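You operate a simulated robot arm through the tools that you are given. There is no shell and no other tool. Be economical: measure what you need, move in short steps, check, and stop when the job is done.

You run a simulated two-armed robot. Do the job below in one go: nothing can be reset, and whatever is moved stays where it is left.

Task
Take the folded dark grey rag and leave it on the black desk tray. Take the black motor housing from the top of the teal-backed bench and leave it on the top of the shipping bench. Take the brass disc with a hole on the yellow mat on the teal-backed bench and put it away on the green bench mat. Do these in any order. Set down upright: black motor housing.
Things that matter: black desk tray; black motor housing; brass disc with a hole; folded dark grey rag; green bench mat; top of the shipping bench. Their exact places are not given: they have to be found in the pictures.

Only the result counts: the job must be done as asked and must still hold three seconds after the hand-in. Knocking over, shifting, dropping, spilling or breaking anything else fails it.

Robot
Two 7-joint arms with two-finger parallel grippers on one trunk, on a base that drives. Base frame: it is fixed to the floor where the robot stands at the start and does not move with it; the origin is under the middle of the robot, x ahead of it, y to its left, z up; the surface under the hand at the start is at about z = 0.7. Readings come in m, degrees, newtons and seconds.
The left shoulder is at the start at [0.05, 0.209, 1.196], the right one opposite. With the tool pointing down near the work surface each hand reaches from about 0.1 to 0.86 m from the robot's upright axis, wherever it stands, measured 20 degrees to its own side. Places, roughly: black desk tray (23x21 cm) [1, 1.26, 1.02]; black motor housing [-1.5, -0.75, 0.75]; brass disc with a hole [-1.5, -0.75, 0.75]; green bench mat (21x20 cm) [-0.8, 6.14, 0.8]; top of the shipping bench [-3.9, 1.2, 0.7]. Payload 4.4 kg a hand.
The TCP of each hand is the grasp point between the finger pads, 0.023 m short of the fingertips. In the tool frame z runs along the fingers and y along their closing line. Largest opening 0.094 m; finger width 0.038, thickness 0.01; the body of the gripper, 0.054 by 0.096 m, starts 0.039 m behind the TCP.
Orientation is that of the tool frame in the base frame, as a unit quaternion [x, y, z, w]. With the fingers straight down and closing along the base's y, the tool's x points along the base's -x, its y along +y and its z along -z.

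Tools
- The arms move only by the tool arm_command. It takes "left_rows", "right_rows" or both (then of equal length, played together; a hand with none holds still); each is a list of rows, each an object of numbers (a shift or turn left out is 0, a gripper value left out holds the last): "dx", "dy", "dz": the shift along the base's x, y, z in m; "rx", "ry", "rz": the turn, a rotation vector about the base's x, y, z in degrees. In form: [{"dx": .., "dy": .., "dz": .., "rx": .., "ry": .., "rz": ..}, ...]. A call has 1 to 8 rows; each row shifts and turns the commanded pose from where the row before left it. "left_claw" and "right_claw" are, for a hand that has rows, the opening, from 0 (shut) to 1 (fully open), set as the call begins (left out, the last holds). Each row takes 0.2 s and may step no farther than 0.05 m and 8.6 degrees from the row before; otherwise, or with a gripper value out of range, the whole call is refused. A pose out of reach is approached as far as the arm can. The call stops where the force on the tool passes 40 N (or 10 N more than at its start, if that is more) or the arm is blocked; 0.2 s more then pass. Each finger travels about 0.108 m/s and halts on what it meets, pressing with about 29 N; the grip force reading is that of the motor and also rises with nothing between the fingers. The clock runs only during rows and for 0.2 s after the last one: add rows that do not move to give the fingers time. It gives the time, the measured TCP pose, the force on the tool (base axes), the opening and the grip force at its end, in the units of the frame above (readings bear some noise), with the torque about the TCP (base axes, N m) and any sound that the robot's microphone picked up.
- Cameras (640 x 400 px; columns grow to the right, rows downward): "scene" is now at [0.1448, 0.0141, 1.3506]; the picture's right is [0.19, -0.98, 0.00], its down [-0.72, -0.14, -0.68] and it looks along [0.66, 0.13, -0.74] (base axes); focal length 258 px, centre (320, 200). "left" rides on the left gripper at [0.086, -0.016, -0.075] in its tool frame; the picture's right is [0.18, 0.98, 0.00], its down [-0.58, 0.11, -0.81] and it looks along [-0.79, 0.15, 0.59] (tool axes); focal length 243 px, centre (320, 200). "right" rides on the right gripper at [0.086, 0.016, -0.074] in its tool frame; the picture's right is [-0.18, 0.98, 0.00], its down [-0.58, -0.11, -0.81] and it looks along [-0.79, -0.15, 0.59] (tool axes); focal length 243 px, centre (320, 200).
- grab_frame(camera): a new picture of that camera. No time passes.
- move_column(by): slides the trunk up (or, below 0, down) by that many m; the arms and the scene camera ride with it, the base frame stays. It gives what a move gives, with no picture.
- base_move(legs): drives the robot by 1 to 6 legs, each [ahead, left, turn to the left] in m, m and degrees, along the robot's own axes; the way and the turn of a leg run together, so that a leg with both is an arc; at most 1.5 m and 180 degrees a leg. The arms and the cameras ride along, it lands a little off, and it stops where it bumps. It gives what a move gives.
- head_to(pan, tilt): turns the head with the scene camera to pan (to the left, within 80 degrees either way) and tilt (down, from -29 to 69), counted from straight ahead of the robot. It gives what a move gives.
- probe_pixels(camera, pixels): for up to 12 pixels [column, row] of the newest picture of that camera ("zoom" is the newest enlarged one), the place [x, y, z] in the base frame of the surface seen there, good to about 0.002 m. No time passes.
- zoom(camera, box): a new picture of the part [left, top, right, bottom] of that camera's present view, enlarged. No time passes.
- job_done(): hands the job in; it is judged then, once.

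Keep the steps short. Do not move on a guess: measure, check each grasp and each placing, and mend mistakes. In all there are 110 turns and 100 pictures (those below and enlarged ones count). Leave the grippers open and the arms clear of the work at the hand-in unless told otherwise, and finish with a single line.

The tools are called after "Request:" as a command line: name --argument value ..., lists and objects as JSON in quotes. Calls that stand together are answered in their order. arm_command: Moves the arms, as the interface text tells. Its arguments: {"type":"object","properties":{"left_rows":{"type":"array"},"left_claw":{"type":"number"},"right_rows":{"type":"array"},"right_claw":{"type":"number"}},"required":[]} The other tools are called the same way: move_column (by) slides the trunk up or down; base_move (legs) drives the base; head_to (pan, tilt) turns the head that bears the scene camera; grab_frame (camera) takes a picture; probe_pixels (camera, pixels) gives the place of the surface under pixels of a picture; zoom (camera, box) takes an enlarged picture of a part of a camera's view; job_done () hands the job in.

At the start:

```text
clock: 0.0
left_position: [0.6342, 0.3153, 1.0057]
left_tool_rot: [0.001, 1.0, 0.0, 0.0]
left_wrist_force: [1.0, 0.9, 0.0]
left_moment: [-0.02, 0.0, -0.01]
left_gripper_width: 0.0941
left_grasp_force: 0.1
right_position: [0.6643, -0.2437, 1.0124]
right_tool_rot: [0.0, 1.0, 0.001, 0.0]
right_wrist_force: [-0.6, -0.3, 0.0]
right_moment: [0.01, 0.01, 0.01]
right_gripper_width: 0.094
right_grasp_force: 0.1
trunk travel left (down, up): [-0.275, 0.288]
robot x, y, heading: [0.0005, 0.0003, -0.0]
head pan, tilt: [11.0, 47.5]
```

scene: 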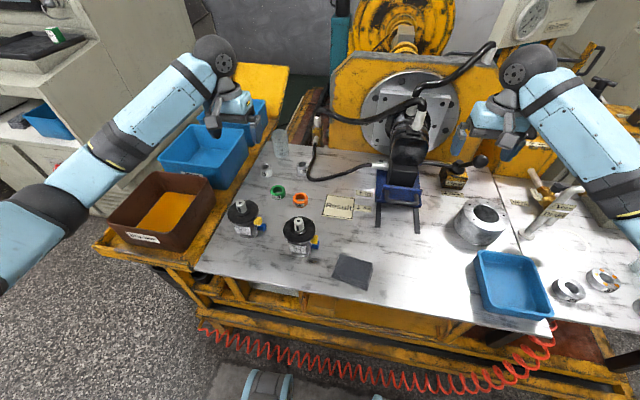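
right: 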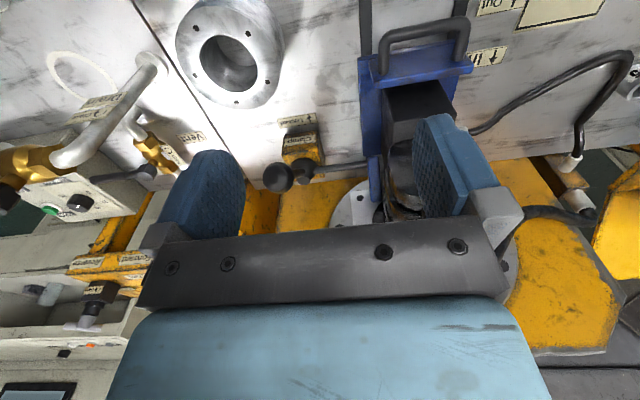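
left: 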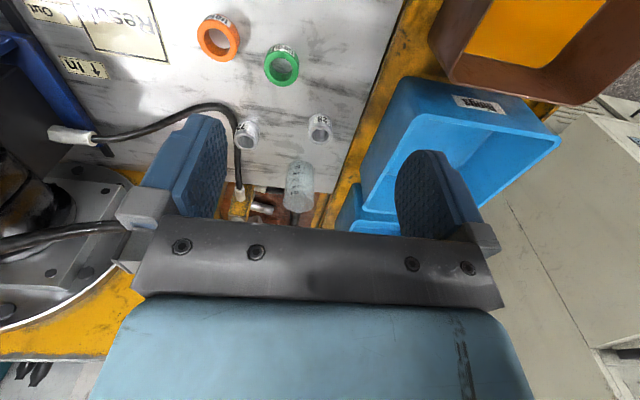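

I see a dark grey square around (352,270), probably the rag, and a black tray at (30,45). I'll zoom in on both and measure.

Request:
zoom --camera "scene" --box '[280, 220, 420, 310]'

Request:
probe_pixels --camera "scene" --pixels '[[352, 270], [342, 254], [372, 263], [366, 288], [333, 279], [30, 45], [10, 48], [80, 35], [320, 285], [390, 270]]'

Request:
head_to --pan 60 --tilt 20

Request:
grab_frame --camera "scene"

```text
4.44 times, centred on (350, 265) of scene
```

zoom: 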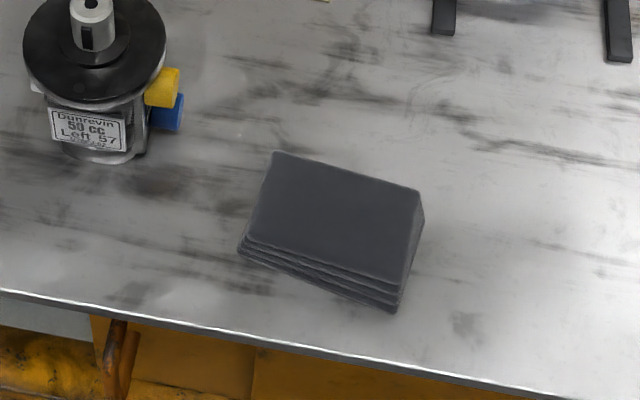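

```text
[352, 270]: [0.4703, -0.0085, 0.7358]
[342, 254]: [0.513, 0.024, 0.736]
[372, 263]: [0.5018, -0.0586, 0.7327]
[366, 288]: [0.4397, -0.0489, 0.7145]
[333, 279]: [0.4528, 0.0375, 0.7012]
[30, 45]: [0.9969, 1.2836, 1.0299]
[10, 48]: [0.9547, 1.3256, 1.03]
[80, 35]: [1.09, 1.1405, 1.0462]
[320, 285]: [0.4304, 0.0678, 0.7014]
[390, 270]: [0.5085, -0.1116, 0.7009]
```

```text
clock: 1.2
left_position: [0.6336, 0.3145, 1.0052]
left_tool_rot: [0.0, 1.0, 0.0, 0.0]
left_wrist_force: [0.2, 0.2, -0.9]
left_moment: [0.0, 0.0, 0.03]
left_gripper_width: 0.094
left_grasp_force: 0.0
right_position: [0.6646, -0.2433, 1.0113]
right_tool_rot: [0.0, 1.0, 0.0, 0.0]
right_wrist_force: [0.0, 0.3, -0.1]
right_moment: [0.01, -0.03, 0.01]
right_gripper_width: 0.0942
right_grasp_force: 0.0
trunk travel left (down, up): [-0.275, 0.288]
robot x, y, heading: [-0.0005, -0.0023, -0.0]
head pan, tilt: [60.0, 20.0]
```

```text
95 pictures are left
```

scene: 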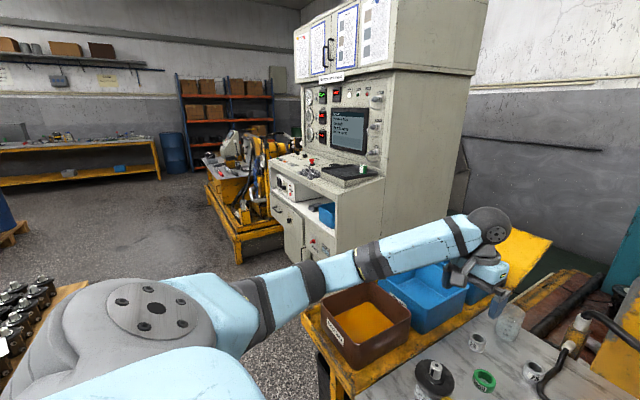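

The rag is about 35 mm thick, with its top at z 0.736. I'll zoom on the tray from here, then look back at the rag to measure its corners.

Request:
zoom --camera "scene" --box '[260, 130, 400, 220]'

Request:
probe_pixels --camera "zoom" --pixels '[[400, 180], [290, 170], [520, 190], [410, 230], [410, 150], [470, 185], [340, 180], [450, 210]]'

Request:
head_to --pan 0 --tilt 58

Request:
zoom --camera "scene" --box '[250, 170, 390, 260]'

```text
4.44 times, centred on (330, 175) of scene
```

zoom: 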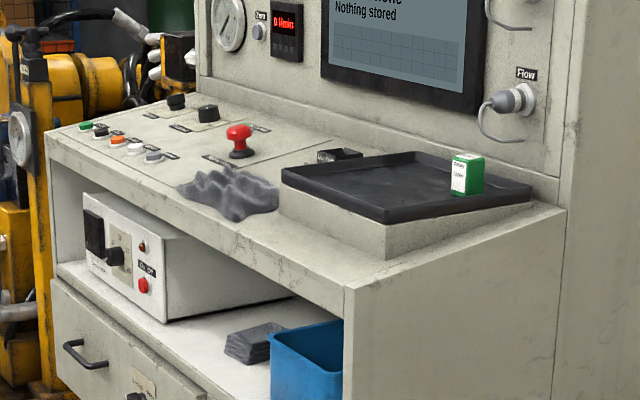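

```text
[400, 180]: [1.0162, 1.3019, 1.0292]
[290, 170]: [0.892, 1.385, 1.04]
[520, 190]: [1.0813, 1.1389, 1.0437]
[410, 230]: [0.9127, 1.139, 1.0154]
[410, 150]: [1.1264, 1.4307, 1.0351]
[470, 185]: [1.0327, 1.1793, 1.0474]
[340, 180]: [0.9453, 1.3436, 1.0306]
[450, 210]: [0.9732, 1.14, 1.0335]
```

```text
clock: 2.5
left_position: [0.6345, 0.3143, 1.0043]
left_tool_rot: [0.0, 1.0, 0.0, -0.001]
left_wrist_force: [0.8, 0.0, -0.4]
left_moment: [-0.01, 0.04, -0.01]
left_gripper_width: 0.0943
left_grasp_force: 0.1
right_position: [0.6636, -0.2441, 1.0126]
right_tool_rot: [0.0, 1.0, 0.0, 0.0]
right_wrist_force: [0.2, -0.2, 0.7]
right_moment: [-0.03, 0.0, 0.01]
right_gripper_width: 0.0939
right_grasp_force: 0.0
trunk travel left (down, up): [-0.275, 0.288]
robot x, y, heading: [0.0002, -0.0021, -0.2]
head pan, tilt: [0.0, 58.0]
```

```text
4.44 times, centred on (320, 215) of scene
```

zoom: 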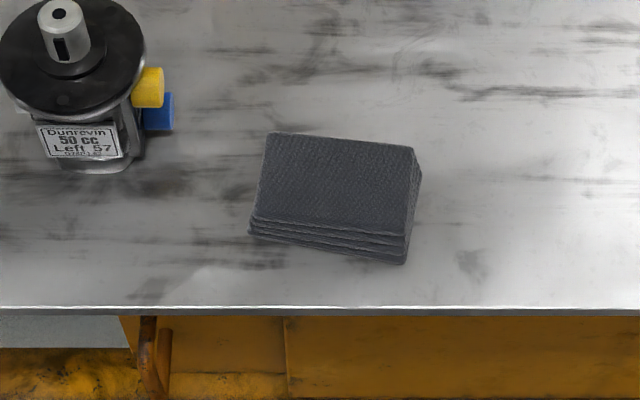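

There is a second folded grey stack in the console's shelf, at zoom (255,345), and a crumpled one beside the tray. Before choosing, I'll measure the bench rag and look closer at the shelf one.

Request:
probe_pixels --camera "zoom" --pixels '[[271, 136], [411, 150], [402, 228], [256, 212], [404, 260], [250, 236], [332, 180], [417, 185]]'

Request:
head_to --pan 58 --tilt 25

Request:
zoom --camera "scene" --box '[265, 150, 335, 195]'

Request:
grab_frame --camera "scene"

```text
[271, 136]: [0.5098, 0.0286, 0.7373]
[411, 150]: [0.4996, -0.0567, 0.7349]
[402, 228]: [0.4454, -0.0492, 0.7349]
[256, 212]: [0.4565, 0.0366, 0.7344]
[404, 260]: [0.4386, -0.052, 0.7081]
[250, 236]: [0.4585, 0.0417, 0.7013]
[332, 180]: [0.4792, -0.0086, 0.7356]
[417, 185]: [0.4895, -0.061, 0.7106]
```

```text
clock: 3.7
left_position: [0.6339, 0.3149, 1.0053]
left_tool_rot: [0.0, 1.0, 0.0, -0.001]
left_wrist_force: [-0.6, 0.1, 0.2]
left_moment: [0.0, 0.0, 0.0]
left_gripper_width: 0.0941
left_grasp_force: 0.1
right_position: [0.6641, -0.2426, 1.0121]
right_tool_rot: [0.0, 1.0, 0.0, 0.001]
right_wrist_force: [0.1, -0.9, -0.2]
right_moment: [0.03, -0.02, 0.02]
right_gripper_width: 0.0943
right_grasp_force: 0.0
trunk travel left (down, up): [-0.275, 0.288]
robot x, y, heading: [0.0013, -0.0016, -0.3]
head pan, tilt: [58.0, 25.0]
```

```text
8.89 times, centred on (300, 172) of scene
```

zoom: 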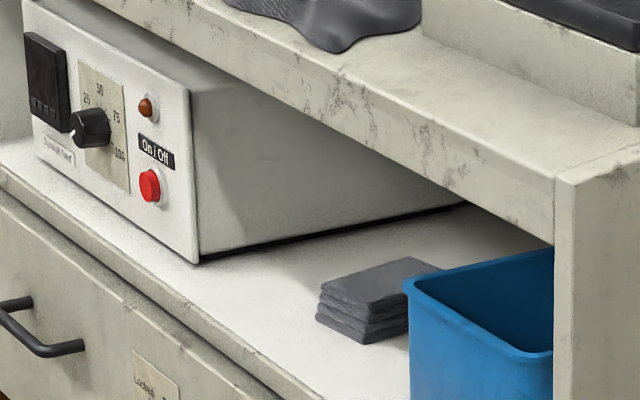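

```text
91 pictures are left
```

scene: 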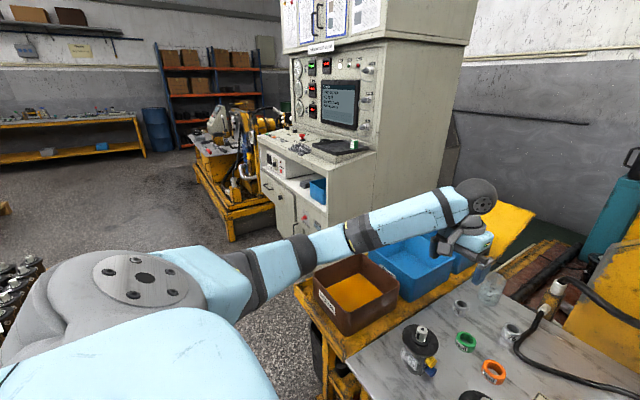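

The bench rag is separate and darker, and it lies within first reach; its centre is (0.478,-0.010), turned by −7.5°. I'll take that one. Its short side is about 0.057, so I'll turn the left hand to close along x, and move above the rag in stages. First I turn and move toward (0.478,-0.010) at a safe height.

Request:
arm_command --left_rows '[{"rz": -8.2, "dx": -0.02, "dy": -0.02}, {"rz": -8.2, "dx": -0.02, "dy": -0.03}, {"rz": -8.2, "dx": -0.02, "dy": -0.03}, {"rz": -8.2, "dx": -0.02, "dy": -0.03}, {"rz": -8.2, "dx": -0.02, "dy": -0.03}, {"rz": -8.2, "dx": -0.02, "dy": -0.03}, {"rz": -8.2, "dx": -0.02, "dy": -0.03}, {"rz": -8.2, "dx": -0.015, "dy": -0.03}]' --left_claw 1

Request:
arm_command --left_rows '[{"rz": -8.0, "dy": -0.03, "dz": -0.02}, {"rz": -8.0, "dy": -0.03, "dz": -0.04}, {"rz": -8.0, "dy": -0.02, "dz": -0.04}, {"rz": -7.9, "dy": -0.015, "dz": -0.03}]'

Request:
grab_frame --camera "left"

```text
clock: 5.5
left_position: [0.4784, 0.0849, 1.0064]
left_tool_rot: [0.543, 0.84, 0.0, 0.0]
left_wrist_force: [-0.4, -0.4, 0.4]
left_moment: [-0.01, -0.02, 0.01]
left_gripper_width: 0.0942
left_grasp_force: 0.1
right_position: [0.6643, -0.2439, 1.0126]
right_tool_rot: [-0.001, 1.0, 0.0, 0.0]
right_wrist_force: [-0.7, -0.4, 0.2]
right_moment: [0.0, 0.01, 0.03]
right_gripper_width: 0.0942
right_grasp_force: 0.1
trunk travel left (down, up): [-0.275, 0.288]
robot x, y, heading: [-0.0017, -0.0031, -0.2]
head pan, tilt: [58.0, 25.0]
```

```text
clock: 6.5
left_position: [0.4771, -0.0085, 0.8744]
left_tool_rot: [0.753, 0.658, -0.001, 0.0]
left_wrist_force: [-0.9, 0.0, -0.2]
left_moment: [-0.05, 0.0, 0.02]
left_gripper_width: 0.0942
left_grasp_force: 0.0
right_position: [0.6645, -0.2443, 1.0113]
right_tool_rot: [0.0, 1.0, 0.0, 0.0]
right_wrist_force: [0.1, 0.4, 0.2]
right_moment: [0.04, 0.0, 0.0]
right_gripper_width: 0.0939
right_grasp_force: 0.0
trunk travel left (down, up): [-0.275, 0.288]
robot x, y, heading: [0.0003, 0.0028, -0.1]
head pan, tilt: [58.0, 25.0]
```

```text
90 pictures are left
```

left: 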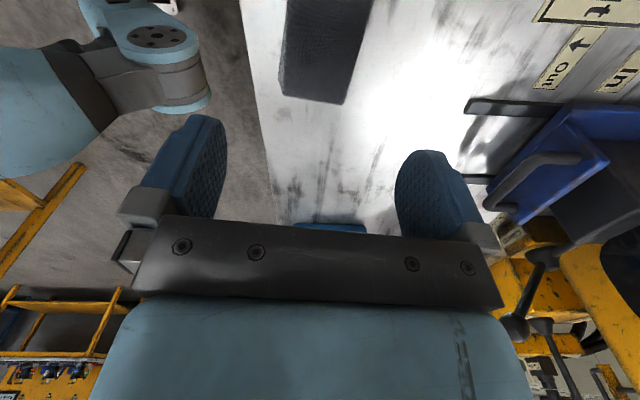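

The hand lines up with the rag and is centred on it. Next I descend to z≈0.73.

Request:
arm_command --left_rows '[{"dz": -0.04, "dx": 0.001}, {"dz": -0.04}, {"dz": -0.035}, {"dz": -0.02}, {"dz": -0.01}]'

Request:
arm_command --left_rows '[{}, {}, {}, {}]' --left_claw 0

Request:
arm_command --left_rows '[{"dz": 0.02}, {"dz": 0.04}, {"dz": 0.04}]'

Request:
grab_frame --camera "left"

```text
clock: 7.7
left_position: [0.4811, -0.009, 0.7289]
left_tool_rot: [0.752, 0.659, -0.001, 0.001]
left_wrist_force: [-0.4, -0.8, 0.4]
left_moment: [-0.01, -0.02, -0.02]
left_gripper_width: 0.094
left_grasp_force: 0.1
right_position: [0.6638, -0.2439, 1.0128]
right_tool_rot: [0.001, 1.0, 0.0, 0.0]
right_wrist_force: [-0.2, 0.2, -0.1]
right_moment: [0.0, 0.03, 0.01]
right_gripper_width: 0.094
right_grasp_force: 0.1
trunk travel left (down, up): [-0.275, 0.288]
robot x, y, heading: [-0.0005, -0.0007, 0.1]
head pan, tilt: [58.0, 25.0]
```

```text
clock: 8.7
left_position: [0.4804, -0.0071, 0.7287]
left_tool_rot: [0.752, 0.66, 0.0, 0.0]
left_wrist_force: [0.4, 0.0, 0.4]
left_moment: [-0.03, 0.01, -0.03]
left_gripper_width: 0.0656
left_grasp_force: 28.8
right_position: [0.6656, -0.2426, 1.012]
right_tool_rot: [0.0, 1.0, 0.0, 0.0]
right_wrist_force: [-0.6, 0.3, -0.5]
right_moment: [-0.01, -0.03, 0.01]
right_gripper_width: 0.094
right_grasp_force: 0.1
trunk travel left (down, up): [-0.275, 0.288]
robot x, y, heading: [0.0011, -0.0028, 0.1]
head pan, tilt: [58.0, 25.0]
```

```text
clock: 9.5
left_position: [0.4812, -0.0088, 0.8302]
left_tool_rot: [0.752, 0.659, 0.0, 0.001]
left_wrist_force: [-0.4, -0.1, -0.3]
left_moment: [-0.03, 0.02, -0.01]
left_gripper_width: 0.0655
left_grasp_force: 29.1
right_position: [0.6637, -0.2438, 1.0123]
right_tool_rot: [0.0, 1.0, 0.0, 0.0]
right_wrist_force: [0.4, 0.2, 0.7]
right_moment: [0.01, -0.02, -0.04]
right_gripper_width: 0.0942
right_grasp_force: 0.0
trunk travel left (down, up): [-0.275, 0.288]
robot x, y, heading: [0.0052, 0.0011, 0.1]
head pan, tilt: [58.0, 25.0]
```

```text
89 pictures are left
```

left: 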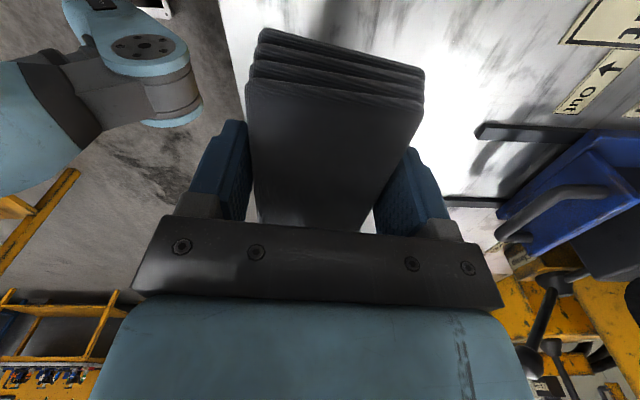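

The rag is held (opening 0.0655, 29 N). Next I lift it clear, raise the trunk for the tray height, and survey the floor on the left.

Request:
arm_command --left_rows '[{"dz": 0.05}, {"dz": 0.05}, {"dz": 0.05}, {"dy": 0.05}, {"dy": 0.05}, {"dy": 0.05}]'

Request:
move_column --by 0.2

Request:
head_to --pan 80 --tilt 45

Request:
grab_frame --camera "scene"

Request:
probe_pixels --camera "scene" --pixels '[[20, 200], [60, 120], [150, 60], [250, 60], [320, 60], [400, 60], [480, 80], [540, 100], [560, 180], [100, 100]]'

```text
clock: 10.9
left_position: [0.4796, 0.1408, 0.9772]
left_tool_rot: [0.752, 0.659, 0.0, 0.0]
left_wrist_force: [0.4, 0.1, -0.4]
left_moment: [-0.04, -0.04, 0.0]
left_gripper_width: 0.0654
left_grasp_force: 28.7
right_position: [0.6659, -0.2426, 1.013]
right_tool_rot: [0.0, 1.0, -0.001, 0.0]
right_wrist_force: [-0.3, -0.1, -0.1]
right_moment: [-0.02, 0.02, -0.01]
right_gripper_width: 0.0941
right_grasp_force: 0.1
trunk travel left (down, up): [-0.275, 0.288]
robot x, y, heading: [0.0026, -0.0006, -0.2]
head pan, tilt: [58.0, 25.0]
```

```text
clock: 13.1
left_position: [0.4796, 0.1394, 1.177]
left_tool_rot: [0.752, 0.659, 0.0, 0.0]
left_wrist_force: [0.0, -0.1, -0.2]
left_moment: [-0.01, -0.02, -0.01]
left_gripper_width: 0.0653
left_grasp_force: 29.3
right_position: [0.6647, -0.2431, 1.2115]
right_tool_rot: [0.0, 1.0, 0.0, -0.001]
right_wrist_force: [0.4, -0.5, 0.3]
right_moment: [0.01, 0.01, -0.03]
right_gripper_width: 0.094
right_grasp_force: 0.0
trunk travel left (down, up): [-0.475, 0.088]
robot x, y, heading: [0.0025, -0.001, 0.1]
head pan, tilt: [58.0, 25.0]
```

```text
clock: 14.0
left_position: [0.4797, 0.1382, 1.1771]
left_tool_rot: [0.752, 0.659, 0.0, 0.0]
left_wrist_force: [0.2, 0.0, -0.7]
left_moment: [0.0, -0.01, 0.0]
left_gripper_width: 0.0653
left_grasp_force: 28.8
right_position: [0.6635, -0.2441, 1.2116]
right_tool_rot: [0.0, 1.0, 0.0, 0.0]
right_wrist_force: [-0.8, 0.8, -0.2]
right_moment: [0.02, -0.01, 0.03]
right_gripper_width: 0.094
right_grasp_force: 0.1
trunk travel left (down, up): [-0.475, 0.088]
robot x, y, heading: [-0.0001, 0.0011, 0.1]
head pan, tilt: [80.0, 45.0]
```

```text
88 pictures are left
```

scene: 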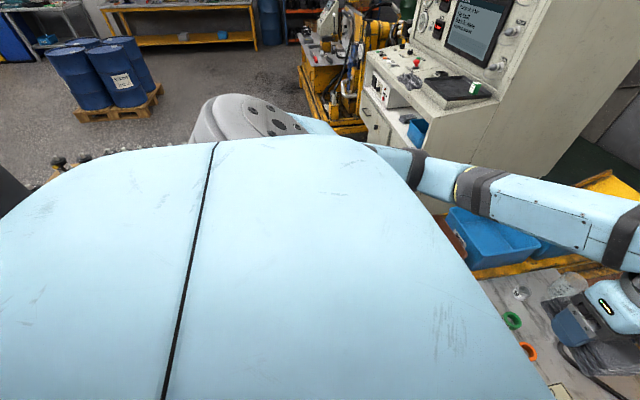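

```text
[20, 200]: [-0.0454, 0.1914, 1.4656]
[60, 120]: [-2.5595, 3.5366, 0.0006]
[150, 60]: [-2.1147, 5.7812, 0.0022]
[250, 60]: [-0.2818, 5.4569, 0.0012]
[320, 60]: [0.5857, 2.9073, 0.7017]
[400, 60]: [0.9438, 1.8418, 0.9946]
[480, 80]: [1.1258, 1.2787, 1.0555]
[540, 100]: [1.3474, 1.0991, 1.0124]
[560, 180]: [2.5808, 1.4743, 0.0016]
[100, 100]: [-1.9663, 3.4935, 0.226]
```

The tray is within view. Before driving, I'll check the floor behind and left, where I saw motors on a bench at around (10,280).

Request:
head_to --pan 80 --tilt 15

Request:
grab_frame --camera "scene"

Request:
head_to --pan -80 --tilt 20

Request:
grab_frame --camera "scene"

```text
clock: 14.9
left_position: [0.48, 0.1379, 1.1767]
left_tool_rot: [0.752, 0.659, 0.0, 0.0]
left_wrist_force: [-0.6, -0.1, -0.3]
left_moment: [0.02, -0.02, -0.02]
left_gripper_width: 0.0656
left_grasp_force: 28.4
right_position: [0.6642, -0.2436, 1.2114]
right_tool_rot: [0.0, 1.0, 0.0, 0.0]
right_wrist_force: [-0.5, 0.4, 0.3]
right_moment: [0.01, 0.02, 0.01]
right_gripper_width: 0.0943
right_grasp_force: 0.0
trunk travel left (down, up): [-0.475, 0.088]
robot x, y, heading: [-0.0014, 0.0011, 0.1]
head pan, tilt: [80.0, 15.0]
```

```text
87 pictures are left
```

scene: 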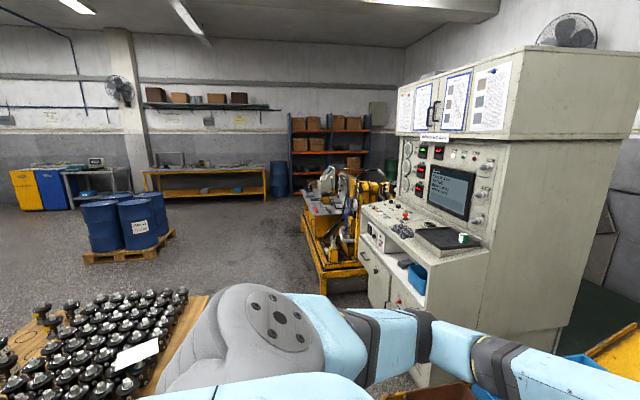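

```text
clock: 17.4
left_position: [0.4791, 0.1373, 1.1774]
left_tool_rot: [0.752, 0.659, 0.0, 0.0]
left_wrist_force: [-0.7, 0.1, -1.3]
left_moment: [0.0, 0.0, 0.01]
left_gripper_width: 0.0652
left_grasp_force: 29.0
right_position: [0.6642, -0.2439, 1.212]
right_tool_rot: [0.0, 1.0, 0.001, 0.0]
right_wrist_force: [-0.1, 0.7, 0.6]
right_moment: [0.02, -0.03, 0.04]
right_gripper_width: 0.0942
right_grasp_force: 0.1
trunk travel left (down, up): [-0.475, 0.088]
robot x, y, heading: [0.0001, 0.0001, -0.0]
head pan, tilt: [-80.0, 20.0]
```

```text
86 pictures are left
```

scene: 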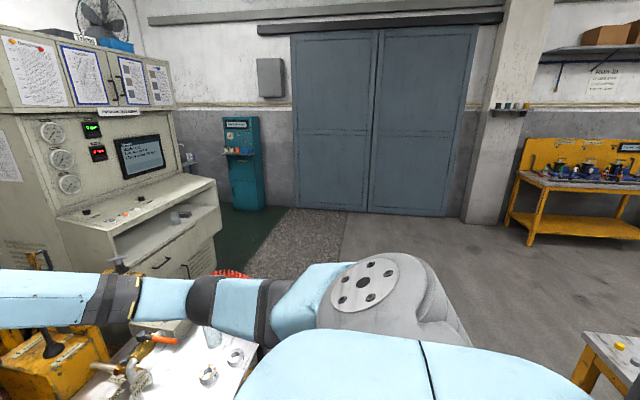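

A table full of motors stands on the left rear and another bench on the right rear. I'll measure their edges.

Request:
probe_pixels --camera "scene" --pixels '[[590, 345], [630, 360], [577, 380], [600, 395], [470, 290], [585, 335]]'

Request:
head_to --pan 80 --tilt 30

Request:
grab_frame --camera "scene"

Request:
probe_pixels --camera "scene" --pixels '[[205, 180], [180, 215], [150, 250], [190, 205], [120, 150], [10, 170], [280, 120], [320, 160], [350, 150], [380, 160], [400, 220], [320, 190]]'

```text
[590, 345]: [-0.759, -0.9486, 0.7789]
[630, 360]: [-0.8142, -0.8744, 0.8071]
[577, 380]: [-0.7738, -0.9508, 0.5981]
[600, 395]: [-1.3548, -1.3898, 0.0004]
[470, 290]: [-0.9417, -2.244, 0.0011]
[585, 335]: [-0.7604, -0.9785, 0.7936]
```

```text
clock: 19.8
left_position: [0.4783, 0.1381, 1.1768]
left_tool_rot: [0.751, 0.66, 0.0, 0.0]
left_wrist_force: [0.6, -0.1, -0.7]
left_moment: [0.04, -0.05, 0.01]
left_gripper_width: 0.0654
left_grasp_force: 28.9
right_position: [0.6643, -0.2436, 1.2119]
right_tool_rot: [0.0, 1.0, 0.0, 0.0]
right_wrist_force: [0.2, -0.6, 1.3]
right_moment: [0.0, 0.0, 0.01]
right_gripper_width: 0.0939
right_grasp_force: 0.1
trunk travel left (down, up): [-0.475, 0.088]
robot x, y, heading: [-0.0007, -0.0025, -0.1]
head pan, tilt: [80.0, 30.0]
```

```text
85 pictures are left
```

scene: 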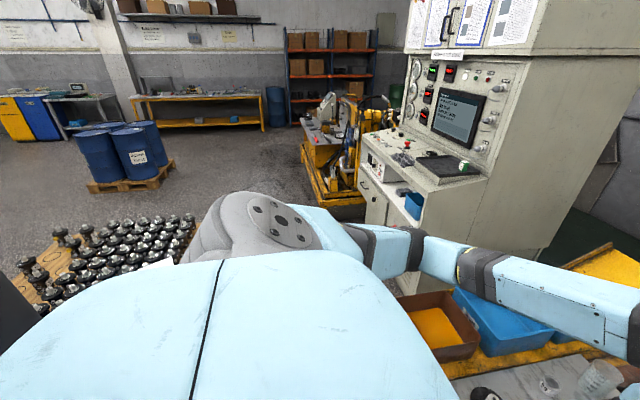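

```text
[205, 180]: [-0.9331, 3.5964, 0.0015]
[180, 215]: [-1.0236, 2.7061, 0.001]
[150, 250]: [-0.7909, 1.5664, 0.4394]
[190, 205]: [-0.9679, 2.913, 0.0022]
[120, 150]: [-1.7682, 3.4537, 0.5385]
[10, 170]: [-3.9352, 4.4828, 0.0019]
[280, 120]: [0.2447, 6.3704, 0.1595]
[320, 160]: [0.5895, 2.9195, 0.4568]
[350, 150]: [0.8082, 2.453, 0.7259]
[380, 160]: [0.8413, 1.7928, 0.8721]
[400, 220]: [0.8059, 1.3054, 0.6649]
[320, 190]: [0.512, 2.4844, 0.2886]
```

The aisle is free: motor table edge at x≈-0.75, console front at x≈0.81. I'll pull the right hand in, then slide left 1.15 m.

Request:
arm_command --right_rows '[{"dx": -0.05}, {"dx": -0.05}, {"dx": -0.05}, {"dx": -0.05}, {"dx": -0.04}]'

Request:
base_move --legs '[[-0.05, 0, 0], [0, 1.2, 0]]'

Request:
head_to --pan 0 --tilt 45

Request:
grab_frame --camera "scene"

```text
clock: 21.0
left_position: [0.4802, 0.1385, 1.1773]
left_tool_rot: [0.752, 0.659, 0.0, 0.0]
left_wrist_force: [0.8, 0.1, -1.0]
left_moment: [-0.01, -0.01, 0.01]
left_gripper_width: 0.0651
left_grasp_force: 28.8
right_position: [0.4233, -0.2443, 1.2138]
right_tool_rot: [0.0, 1.0, 0.0, 0.0]
right_wrist_force: [-0.5, -0.3, 0.2]
right_moment: [0.01, -0.02, 0.01]
right_gripper_width: 0.0942
right_grasp_force: 0.1
trunk travel left (down, up): [-0.475, 0.088]
robot x, y, heading: [-0.0035, 0.0015, 0.1]
head pan, tilt: [80.0, 30.0]
```

```text
clock: 32.4
left_position: [0.4116, 1.357, 1.1767]
left_tool_rot: [0.745, 0.667, 0.0, 0.0]
left_wrist_force: [-0.2, -0.7, 0.6]
left_moment: [-0.03, -0.01, 0.01]
left_gripper_width: 0.0652
left_grasp_force: 29.6
right_position: [0.3653, 0.9755, 1.2142]
right_tool_rot: [-0.011, 1.0, 0.0, 0.0]
right_wrist_force: [0.2, -0.1, 0.1]
right_moment: [0.0, 0.0, -0.02]
right_gripper_width: 0.0939
right_grasp_force: 0.0
trunk travel left (down, up): [-0.475, 0.088]
robot x, y, heading: [-0.0667, 1.2094, 0.9]
head pan, tilt: [80.0, 30.0]
```

```text
clock: 34.0
left_position: [0.4133, 1.3573, 1.1766]
left_tool_rot: [0.745, 0.667, 0.001, 0.0]
left_wrist_force: [0.1, -0.6, -0.5]
left_moment: [-0.02, 0.02, -0.02]
left_gripper_width: 0.0652
left_grasp_force: 28.9
right_position: [0.3644, 0.9734, 1.2141]
right_tool_rot: [-0.012, 1.0, 0.0, -0.001]
right_wrist_force: [-1.1, 0.5, -0.2]
right_moment: [0.02, 0.01, 0.0]
right_gripper_width: 0.0938
right_grasp_force: 0.0
trunk travel left (down, up): [-0.475, 0.088]
robot x, y, heading: [-0.0621, 1.2062, 1.2]
head pan, tilt: [0.0, 45.0]
```

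```text
84 pictures are left
```

scene: 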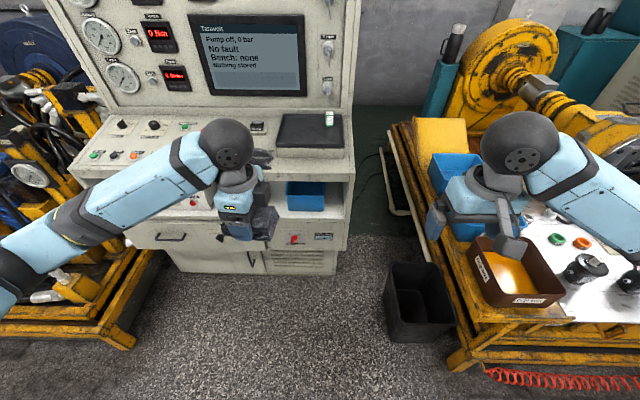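

I can see the tray, a bin at (420,300) and the yellow stand on the left. I'll measure the clearances.

Request:
probe_pixels --camera "scene" --pixels '[[388, 335], [390, 280], [130, 345], [150, 250], [165, 265], [340, 275], [455, 365], [280, 130], [345, 142], [282, 114], [341, 118], [300, 130]]'

Request:
zoom --camera "scene" --box '[240, 90, 380, 180]'

```text
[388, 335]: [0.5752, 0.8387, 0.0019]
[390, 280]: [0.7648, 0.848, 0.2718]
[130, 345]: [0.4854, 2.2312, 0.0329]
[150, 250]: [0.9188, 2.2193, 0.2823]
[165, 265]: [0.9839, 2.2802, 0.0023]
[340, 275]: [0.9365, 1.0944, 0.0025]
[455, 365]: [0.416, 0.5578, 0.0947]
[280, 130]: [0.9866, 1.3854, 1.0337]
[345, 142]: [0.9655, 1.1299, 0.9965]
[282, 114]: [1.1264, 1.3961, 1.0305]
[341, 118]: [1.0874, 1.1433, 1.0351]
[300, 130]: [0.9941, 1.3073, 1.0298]
```

```text
4.44 times, centred on (310, 135) of scene
```

zoom: 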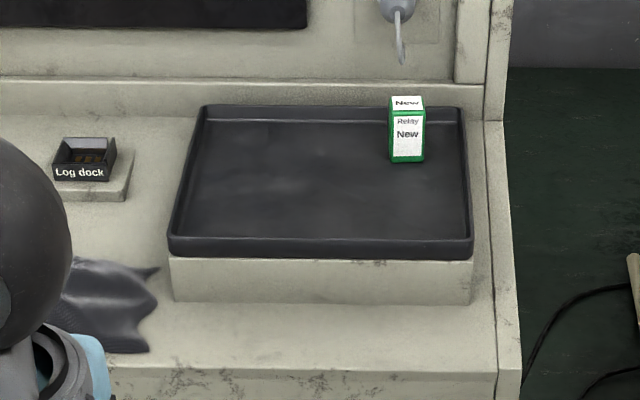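

Everything is clear. I'll drive ahead 0.28 m, then position the rag over the tray.

Request:
probe_pixels --camera "zoom" --pixels '[[180, 245], [465, 245], [205, 112], [460, 112], [300, 185], [250, 225], [400, 225], [407, 158], [407, 100], [240, 130]]'

Request:
base_move --legs '[[0.28, 0, 0]]'

```text
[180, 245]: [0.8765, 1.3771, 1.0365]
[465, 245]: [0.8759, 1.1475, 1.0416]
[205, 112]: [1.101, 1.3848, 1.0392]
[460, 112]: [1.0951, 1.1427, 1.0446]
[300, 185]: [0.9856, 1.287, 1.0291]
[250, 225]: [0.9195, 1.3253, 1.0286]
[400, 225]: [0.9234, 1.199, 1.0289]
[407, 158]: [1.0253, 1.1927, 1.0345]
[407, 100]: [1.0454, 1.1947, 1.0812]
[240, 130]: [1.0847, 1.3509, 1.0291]
```

```text
clock: 35.9
left_position: [0.6896, 1.3643, 1.1766]
left_tool_rot: [0.745, 0.667, 0.0, -0.001]
left_wrist_force: [-0.4, 0.2, -0.5]
left_moment: [0.01, 0.01, 0.0]
left_gripper_width: 0.0653
left_grasp_force: 28.6
right_position: [0.6426, 0.9791, 1.2133]
right_tool_rot: [-0.011, 1.0, 0.0, -0.001]
right_wrist_force: [-0.4, -0.1, 1.0]
right_moment: [-0.01, 0.0, 0.02]
right_gripper_width: 0.0941
right_grasp_force: 0.0
trunk travel left (down, up): [-0.475, 0.088]
robot x, y, heading: [0.2127, 1.2109, 1.4]
head pan, tilt: [0.0, 45.0]
```

Target is the tray floor near (0.97,1.295), z 1.029. I move over it, then lower.

Request:
arm_command --left_rows '[{"dx": 0.05, "dy": -0.01}, {"dx": 0.05, "dy": -0.01}, {"dx": 0.05, "dy": -0.01}, {"dx": 0.05, "dy": -0.02}, {"dx": 0.05, "dy": -0.02}, {"dx": 0.035}, {"dz": -0.04}, {"dz": -0.035}]'

Request:
grab_frame --camera "left"

Request:
grab_frame --camera "scene"

```text
refused: row 1 steps farther than a row can; nothing moved
```

```text
82 pictures are left
```

left: 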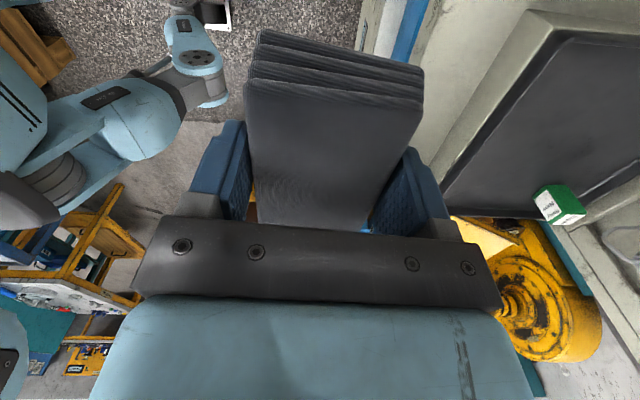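

```text
81 pictures are left
```

scene: 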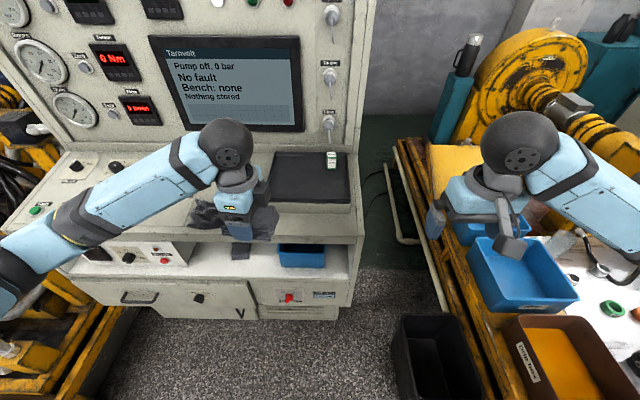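

Row 1's step was too long, so I split it.

Request:
arm_command --left_rows '[{"dx": 0.047, "dy": -0.012}, {"dx": 0.047, "dy": -0.012}, {"dx": 0.047, "dy": -0.012}, {"dx": 0.047, "dy": -0.012}, {"dx": 0.047, "dy": -0.012}, {"dx": 0.045, "dy": -0.01}, {"dz": -0.03}, {"dz": -0.03}]'

Request:
grab_frame --camera "left"

```text
clock: 37.7
left_position: [0.9729, 1.2936, 1.1168]
left_tool_rot: [0.745, 0.667, 0.0, 0.0]
left_wrist_force: [0.2, 0.6, -0.6]
left_moment: [-0.02, 0.01, 0.01]
left_gripper_width: 0.0655
left_grasp_force: 28.9
right_position: [0.6432, 0.9794, 1.2137]
right_tool_rot: [-0.011, 1.0, 0.001, 0.0]
right_wrist_force: [0.3, 0.0, -0.6]
right_moment: [-0.01, 0.03, -0.01]
right_gripper_width: 0.094
right_grasp_force: 0.1
trunk travel left (down, up): [-0.475, 0.088]
robot x, y, heading: [0.2132, 1.2168, 1.3]
head pan, tilt: [0.0, 45.0]
```

```text
80 pictures are left
```

left: 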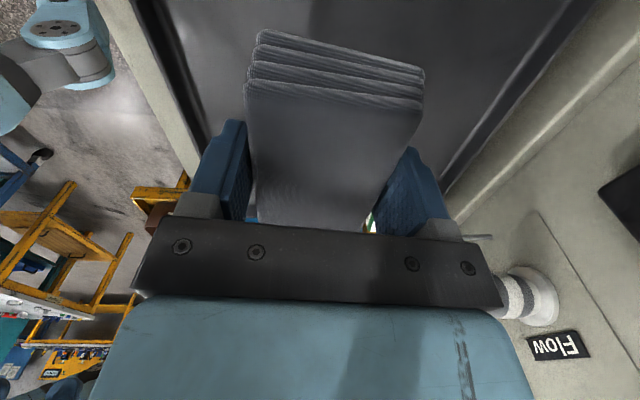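

The rag is well over the tray. I lower it to TCP 1.06 and release.

Request:
arm_command --left_rows '[{"dz": -0.03}, {"dz": -0.02}, {"dz": -0.008}, {}]'

Request:
arm_command --left_rows '[{}, {}, {}]' --left_claw 1

Request:
arm_command --left_rows '[{"dz": 0.03}, {"dz": 0.04}, {"dz": 0.04}, {"dx": -0.05}, {"dx": -0.05}, {"dx": -0.05}, {"dx": -0.05}, {"dx": -0.05}]'

Request:
zoom --camera "scene" --box '[230, 130, 370, 220]'

```text
clock: 38.7
left_position: [0.9725, 1.2915, 1.0584]
left_tool_rot: [0.745, 0.667, 0.0, 0.0]
left_wrist_force: [0.0, -0.7, -0.4]
left_moment: [0.03, 0.0, -0.01]
left_gripper_width: 0.0654
left_grasp_force: 29.1
right_position: [0.6441, 0.9794, 1.2145]
right_tool_rot: [-0.011, 1.0, 0.0, 0.0]
right_wrist_force: [0.3, -0.1, -0.9]
right_moment: [0.0, -0.01, 0.01]
right_gripper_width: 0.094
right_grasp_force: 0.1
trunk travel left (down, up): [-0.475, 0.088]
robot x, y, heading: [0.2162, 1.216, 1.3]
head pan, tilt: [0.0, 45.0]
```

```text
clock: 39.5
left_position: [0.973, 1.2927, 1.0584]
left_tool_rot: [0.745, 0.667, 0.0, 0.0]
left_wrist_force: [-0.1, 0.7, 0.2]
left_moment: [0.01, -0.04, 0.02]
left_gripper_width: 0.0941
left_grasp_force: 0.0
right_position: [0.6436, 0.98, 1.2134]
right_tool_rot: [-0.011, 1.0, 0.0, 0.0]
right_wrist_force: [-0.3, -0.5, 0.1]
right_moment: [0.0, 0.02, 0.0]
right_gripper_width: 0.0937
right_grasp_force: 0.0
trunk travel left (down, up): [-0.475, 0.088]
robot x, y, heading: [0.2139, 1.2133, 1.1]
head pan, tilt: [0.0, 45.0]
```

```text
clock: 41.3
left_position: [0.718, 1.2937, 1.1689]
left_tool_rot: [0.745, 0.668, 0.0, 0.0]
left_wrist_force: [-0.5, -0.4, 0.4]
left_moment: [-0.01, -0.02, -0.02]
left_gripper_width: 0.094
left_grasp_force: 0.0
right_position: [0.6426, 0.9806, 1.2144]
right_tool_rot: [-0.01, 1.0, 0.0, 0.0]
right_wrist_force: [-0.2, 0.7, 0.7]
right_moment: [-0.01, -0.02, -0.04]
right_gripper_width: 0.0941
right_grasp_force: 0.0
trunk travel left (down, up): [-0.475, 0.088]
robot x, y, heading: [0.2155, 1.2147, 1.3]
head pan, tilt: [0.0, 45.0]
```

```text
4.44 times, centred on (300, 175) of scene
```

zoom: 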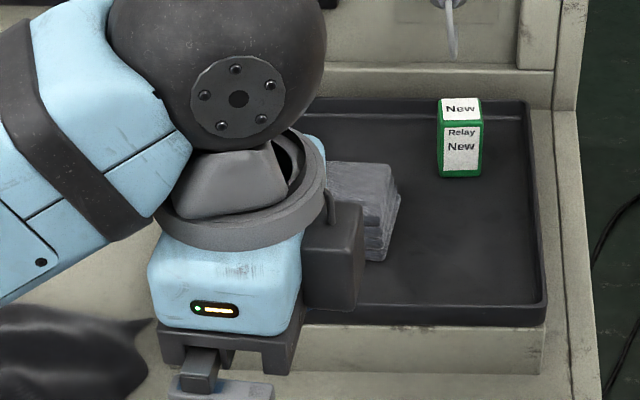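

The rag lies on the tray and the relay box has not moved. Next is the teal-backed bench behind. I'll back off, move right and turn toward it, then look.

Request:
arm_command --left_rows '[{"dx": -0.05}, {"dx": -0.04}]'

Request:
base_move --legs '[[-0.27, 0, 0], [0, -0.75, 0], [0, 0, -140]]'

Request:
head_to --pan 0 --tilt 25

Request:
grab_frame --camera "scene"

```text
clock: 41.9
left_position: [0.6288, 1.2937, 1.1666]
left_tool_rot: [0.744, 0.668, 0.0, 0.001]
left_wrist_force: [-0.4, 0.7, 0.2]
left_moment: [0.0, 0.01, 0.02]
left_gripper_width: 0.0941
left_grasp_force: 0.0
right_position: [0.6439, 0.9793, 1.2146]
right_tool_rot: [-0.01, 1.0, 0.0, 0.0]
right_wrist_force: [0.1, -0.1, -0.9]
right_moment: [0.02, -0.02, -0.02]
right_gripper_width: 0.0937
right_grasp_force: 0.0
trunk travel left (down, up): [-0.475, 0.088]
robot x, y, heading: [0.2122, 1.2123, 1.3]
head pan, tilt: [0.0, 45.0]
```

```text
clock: 56.0
left_position: [-0.2877, 0.1124, 1.1672]
left_tool_rot: [0.897, -0.442, 0.0, 0.0]
left_wrist_force: [0.1, 0.5, 0.3]
left_moment: [0.01, -0.01, 0.02]
left_gripper_width: 0.094
left_grasp_force: 0.1
right_position: [-0.5149, 0.329, 1.214]
right_tool_rot: [0.924, 0.383, 0.0, 0.0]
right_wrist_force: [-0.2, 0.2, -0.3]
right_moment: [0.01, 0.02, -0.03]
right_gripper_width: 0.0943
right_grasp_force: 0.1
trunk travel left (down, up): [-0.475, 0.088]
robot x, y, heading: [-0.0421, 0.4543, -134.9]
head pan, tilt: [0.0, 45.0]
```

```text
clock: 56.9
left_position: [-0.2874, 0.1126, 1.1676]
left_tool_rot: [0.897, -0.442, -0.001, 0.0]
left_wrist_force: [0.3, -0.2, -0.2]
left_moment: [-0.01, -0.02, 0.0]
left_gripper_width: 0.094
left_grasp_force: 0.1
right_position: [-0.5143, 0.3294, 1.2139]
right_tool_rot: [0.923, 0.384, 0.0, 0.0]
right_wrist_force: [-0.1, 0.0, 0.4]
right_moment: [-0.01, 0.0, 0.01]
right_gripper_width: 0.094
right_grasp_force: 0.2
trunk travel left (down, up): [-0.475, 0.088]
robot x, y, heading: [-0.0403, 0.4601, -135.0]
head pan, tilt: [0.0, 25.0]
```

```text
78 pictures are left
```

scene: 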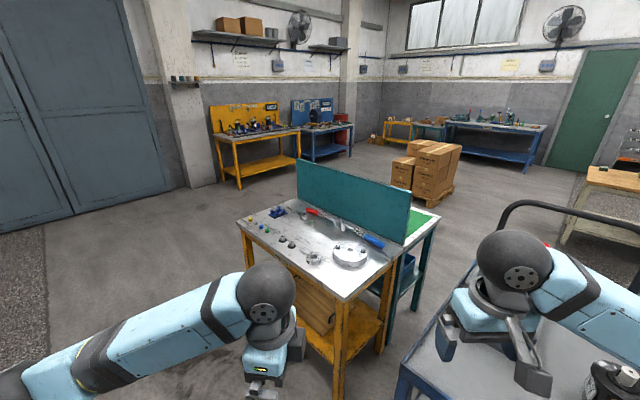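

I see the bench with a teal back panel at around (350,220). I'll zoom in and measure.

Request:
zoom --camera "scene" --box '[230, 150, 450, 300]'

Request:
probe_pixels --camera "scene" --pixels '[[240, 222], [340, 300], [395, 262], [300, 205], [405, 240], [300, 165], [410, 195], [425, 225], [350, 255], [440, 215], [300, 180], [400, 370]]'

```text
2.67 times, centred on (340, 225) of scene
```

zoom: 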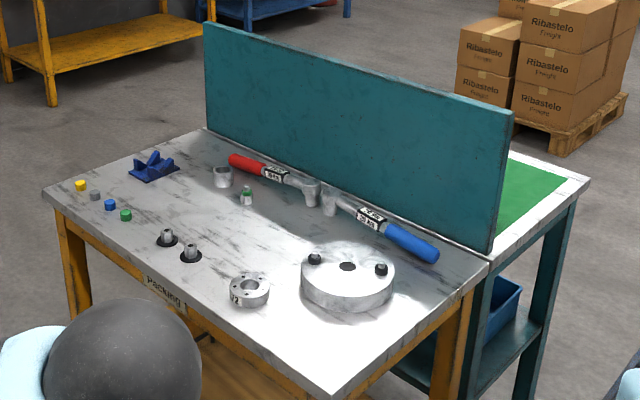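

```text
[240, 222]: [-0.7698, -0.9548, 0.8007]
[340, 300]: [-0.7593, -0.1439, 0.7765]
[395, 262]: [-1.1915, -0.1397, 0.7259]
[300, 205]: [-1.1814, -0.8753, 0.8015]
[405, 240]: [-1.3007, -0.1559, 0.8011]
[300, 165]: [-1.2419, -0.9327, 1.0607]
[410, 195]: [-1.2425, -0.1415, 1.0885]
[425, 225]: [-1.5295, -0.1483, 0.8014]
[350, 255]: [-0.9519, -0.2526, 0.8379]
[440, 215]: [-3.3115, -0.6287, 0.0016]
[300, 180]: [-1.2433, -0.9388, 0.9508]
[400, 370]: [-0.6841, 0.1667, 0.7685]
```

The teal-backed bench lies beyond the panel, at x<-1.25, so I must go round to its far side. I'll check the clearances along the way.

Request:
probe_pixels --camera "scene" --pixels '[[238, 188], [300, 158], [225, 140], [200, 186], [430, 205], [440, 230], [385, 140], [455, 190], [397, 188], [565, 235], [300, 250], [448, 165]]'

Request:
head_to --pan 60 --tilt 35

Request:
grab_frame --camera "scene"

```text
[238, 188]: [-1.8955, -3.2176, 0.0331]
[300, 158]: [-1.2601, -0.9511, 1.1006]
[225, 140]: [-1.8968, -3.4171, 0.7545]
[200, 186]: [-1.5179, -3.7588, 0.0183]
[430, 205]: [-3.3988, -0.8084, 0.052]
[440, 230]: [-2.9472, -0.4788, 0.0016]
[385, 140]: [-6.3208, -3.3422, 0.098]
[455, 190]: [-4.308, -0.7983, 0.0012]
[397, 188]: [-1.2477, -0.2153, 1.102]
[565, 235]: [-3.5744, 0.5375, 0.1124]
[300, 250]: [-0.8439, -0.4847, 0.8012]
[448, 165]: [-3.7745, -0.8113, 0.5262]
```

```text
clock: 58.2
left_position: [-0.2881, 0.1112, 1.1684]
left_tool_rot: [0.897, -0.441, 0.0, -0.001]
left_wrist_force: [0.1, -0.2, 1.2]
left_moment: [0.02, 0.0, 0.02]
left_gripper_width: 0.0941
left_grasp_force: 0.0
right_position: [-0.5146, 0.3293, 1.2145]
right_tool_rot: [0.924, 0.383, 0.001, -0.001]
right_wrist_force: [0.0, -0.3, -0.1]
right_moment: [0.02, 0.0, -0.01]
right_gripper_width: 0.094
right_grasp_force: 0.0
trunk travel left (down, up): [-0.475, 0.088]
robot x, y, heading: [-0.0429, 0.4593, -135.1]
head pan, tilt: [60.0, 35.0]
```

```text
76 pictures are left
```

scene: 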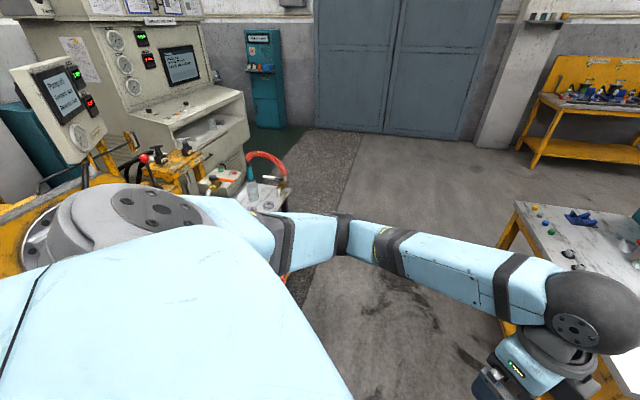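

The way round is open, with the door-side bench at y≈-3.2. I drive along x≈-0.2 to y≈-1.6, then along -x to x≈-2.4.

Request:
base_move --legs '[[0, 0, 45], [1.05, -0.15, 0], [1.05, 0, 0], [0, 0, -90], [1.1, 0, 0], [1.1, 0, 0]]'

```text
clock: 85.0
left_position: [-2.8042, -1.7574, 1.1661]
left_tool_rot: [-0.661, 0.75, 0.001, 0.0]
left_wrist_force: [0.4, 1.0, 0.1]
left_moment: [0.01, 0.0, 0.0]
left_gripper_width: 0.0942
left_grasp_force: 0.0
right_position: [-2.8126, -1.4446, 1.2135]
right_tool_rot: [1.0, 0.003, 0.0, 0.0]
right_wrist_force: [-0.1, 0.2, 0.0]
right_moment: [0.02, 0.01, 0.0]
right_gripper_width: 0.0941
right_grasp_force: 0.0
trunk travel left (down, up): [-0.475, 0.088]
robot x, y, heading: [-2.3837, -1.6882, -179.8]
head pan, tilt: [60.0, 35.0]
```

Next I turn to face the bench from its green side. I move over to y≈-0.7 and turn to heading 0.

Request:
base_move --legs '[[0, 0, 180], [0, 1.0, 0]]'

Request:
head_to --pan 0 --tilt 40

Request:
grab_frame --camera "scene"

```text
clock: 101.5
left_position: [-1.9803, -0.6077, 1.168]
left_tool_rot: [0.749, 0.663, -0.001, 0.001]
left_wrist_force: [-0.3, 0.2, 0.0]
left_moment: [-0.02, 0.0, -0.01]
left_gripper_width: 0.0937
left_grasp_force: 0.1
right_position: [-1.9705, -0.9205, 1.2131]
right_tool_rot: [-0.005, 1.0, 0.0, 0.0]
right_wrist_force: [-0.3, -0.3, 0.6]
right_moment: [0.03, 0.0, 0.01]
right_gripper_width: 0.094
right_grasp_force: 0.0
trunk travel left (down, up): [-0.475, 0.088]
robot x, y, heading: [-2.3995, -0.683, 0.7]
head pan, tilt: [60.0, 35.0]
```

```text
clock: 102.8
left_position: [-1.9816, -0.6086, 1.1675]
left_tool_rot: [0.749, 0.663, 0.0, -0.001]
left_wrist_force: [-0.2, -0.2, 0.4]
left_moment: [0.0, -0.03, 0.03]
left_gripper_width: 0.0939
left_grasp_force: 0.1
right_position: [-1.9705, -0.921, 1.2144]
right_tool_rot: [-0.006, 1.0, 0.0, 0.0]
right_wrist_force: [0.2, -0.3, -1.2]
right_moment: [-0.01, -0.04, 0.0]
right_gripper_width: 0.094
right_grasp_force: 0.0
trunk travel left (down, up): [-0.475, 0.088]
robot x, y, heading: [-2.3995, -0.6818, 0.5]
head pan, tilt: [0.0, 40.0]
```

```text
75 pictures are left
```

scene: 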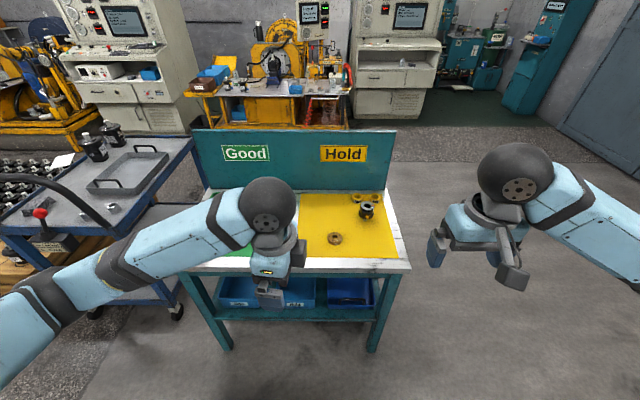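

I see the yellow "Hold" mat with a black housing at (366,210), discs at (334,238) and (365,197). I'll zoom in.

Request:
zoom --camera "scene" --box '[290, 180, 420, 270]'

Request:
probe_pixels --camera "scene" --pixels '[[334, 238], [366, 205], [366, 215], [357, 198], [374, 196], [300, 196], [308, 255], [402, 250], [387, 194], [210, 262], [409, 268], [350, 230]]'

```text
4.44 times, centred on (355, 225) of scene
```

zoom: 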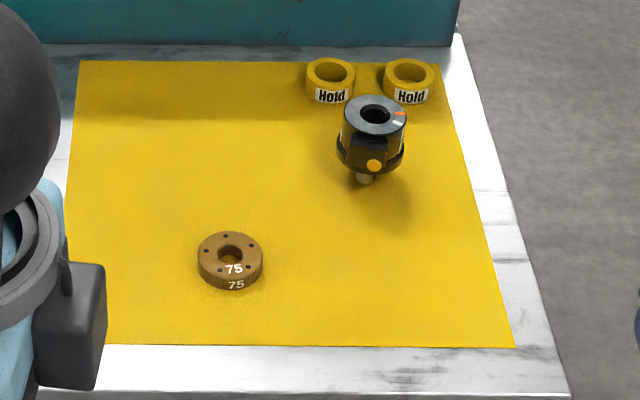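

```text
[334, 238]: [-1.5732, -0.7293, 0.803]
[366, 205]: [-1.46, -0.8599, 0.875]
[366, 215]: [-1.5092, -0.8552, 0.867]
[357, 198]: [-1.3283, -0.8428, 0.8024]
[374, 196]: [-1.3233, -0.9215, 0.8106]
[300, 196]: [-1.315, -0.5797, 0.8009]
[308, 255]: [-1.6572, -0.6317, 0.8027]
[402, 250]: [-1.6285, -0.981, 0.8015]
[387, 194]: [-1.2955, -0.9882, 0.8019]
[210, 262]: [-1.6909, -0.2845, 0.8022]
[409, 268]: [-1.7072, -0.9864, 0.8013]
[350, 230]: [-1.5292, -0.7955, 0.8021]
```

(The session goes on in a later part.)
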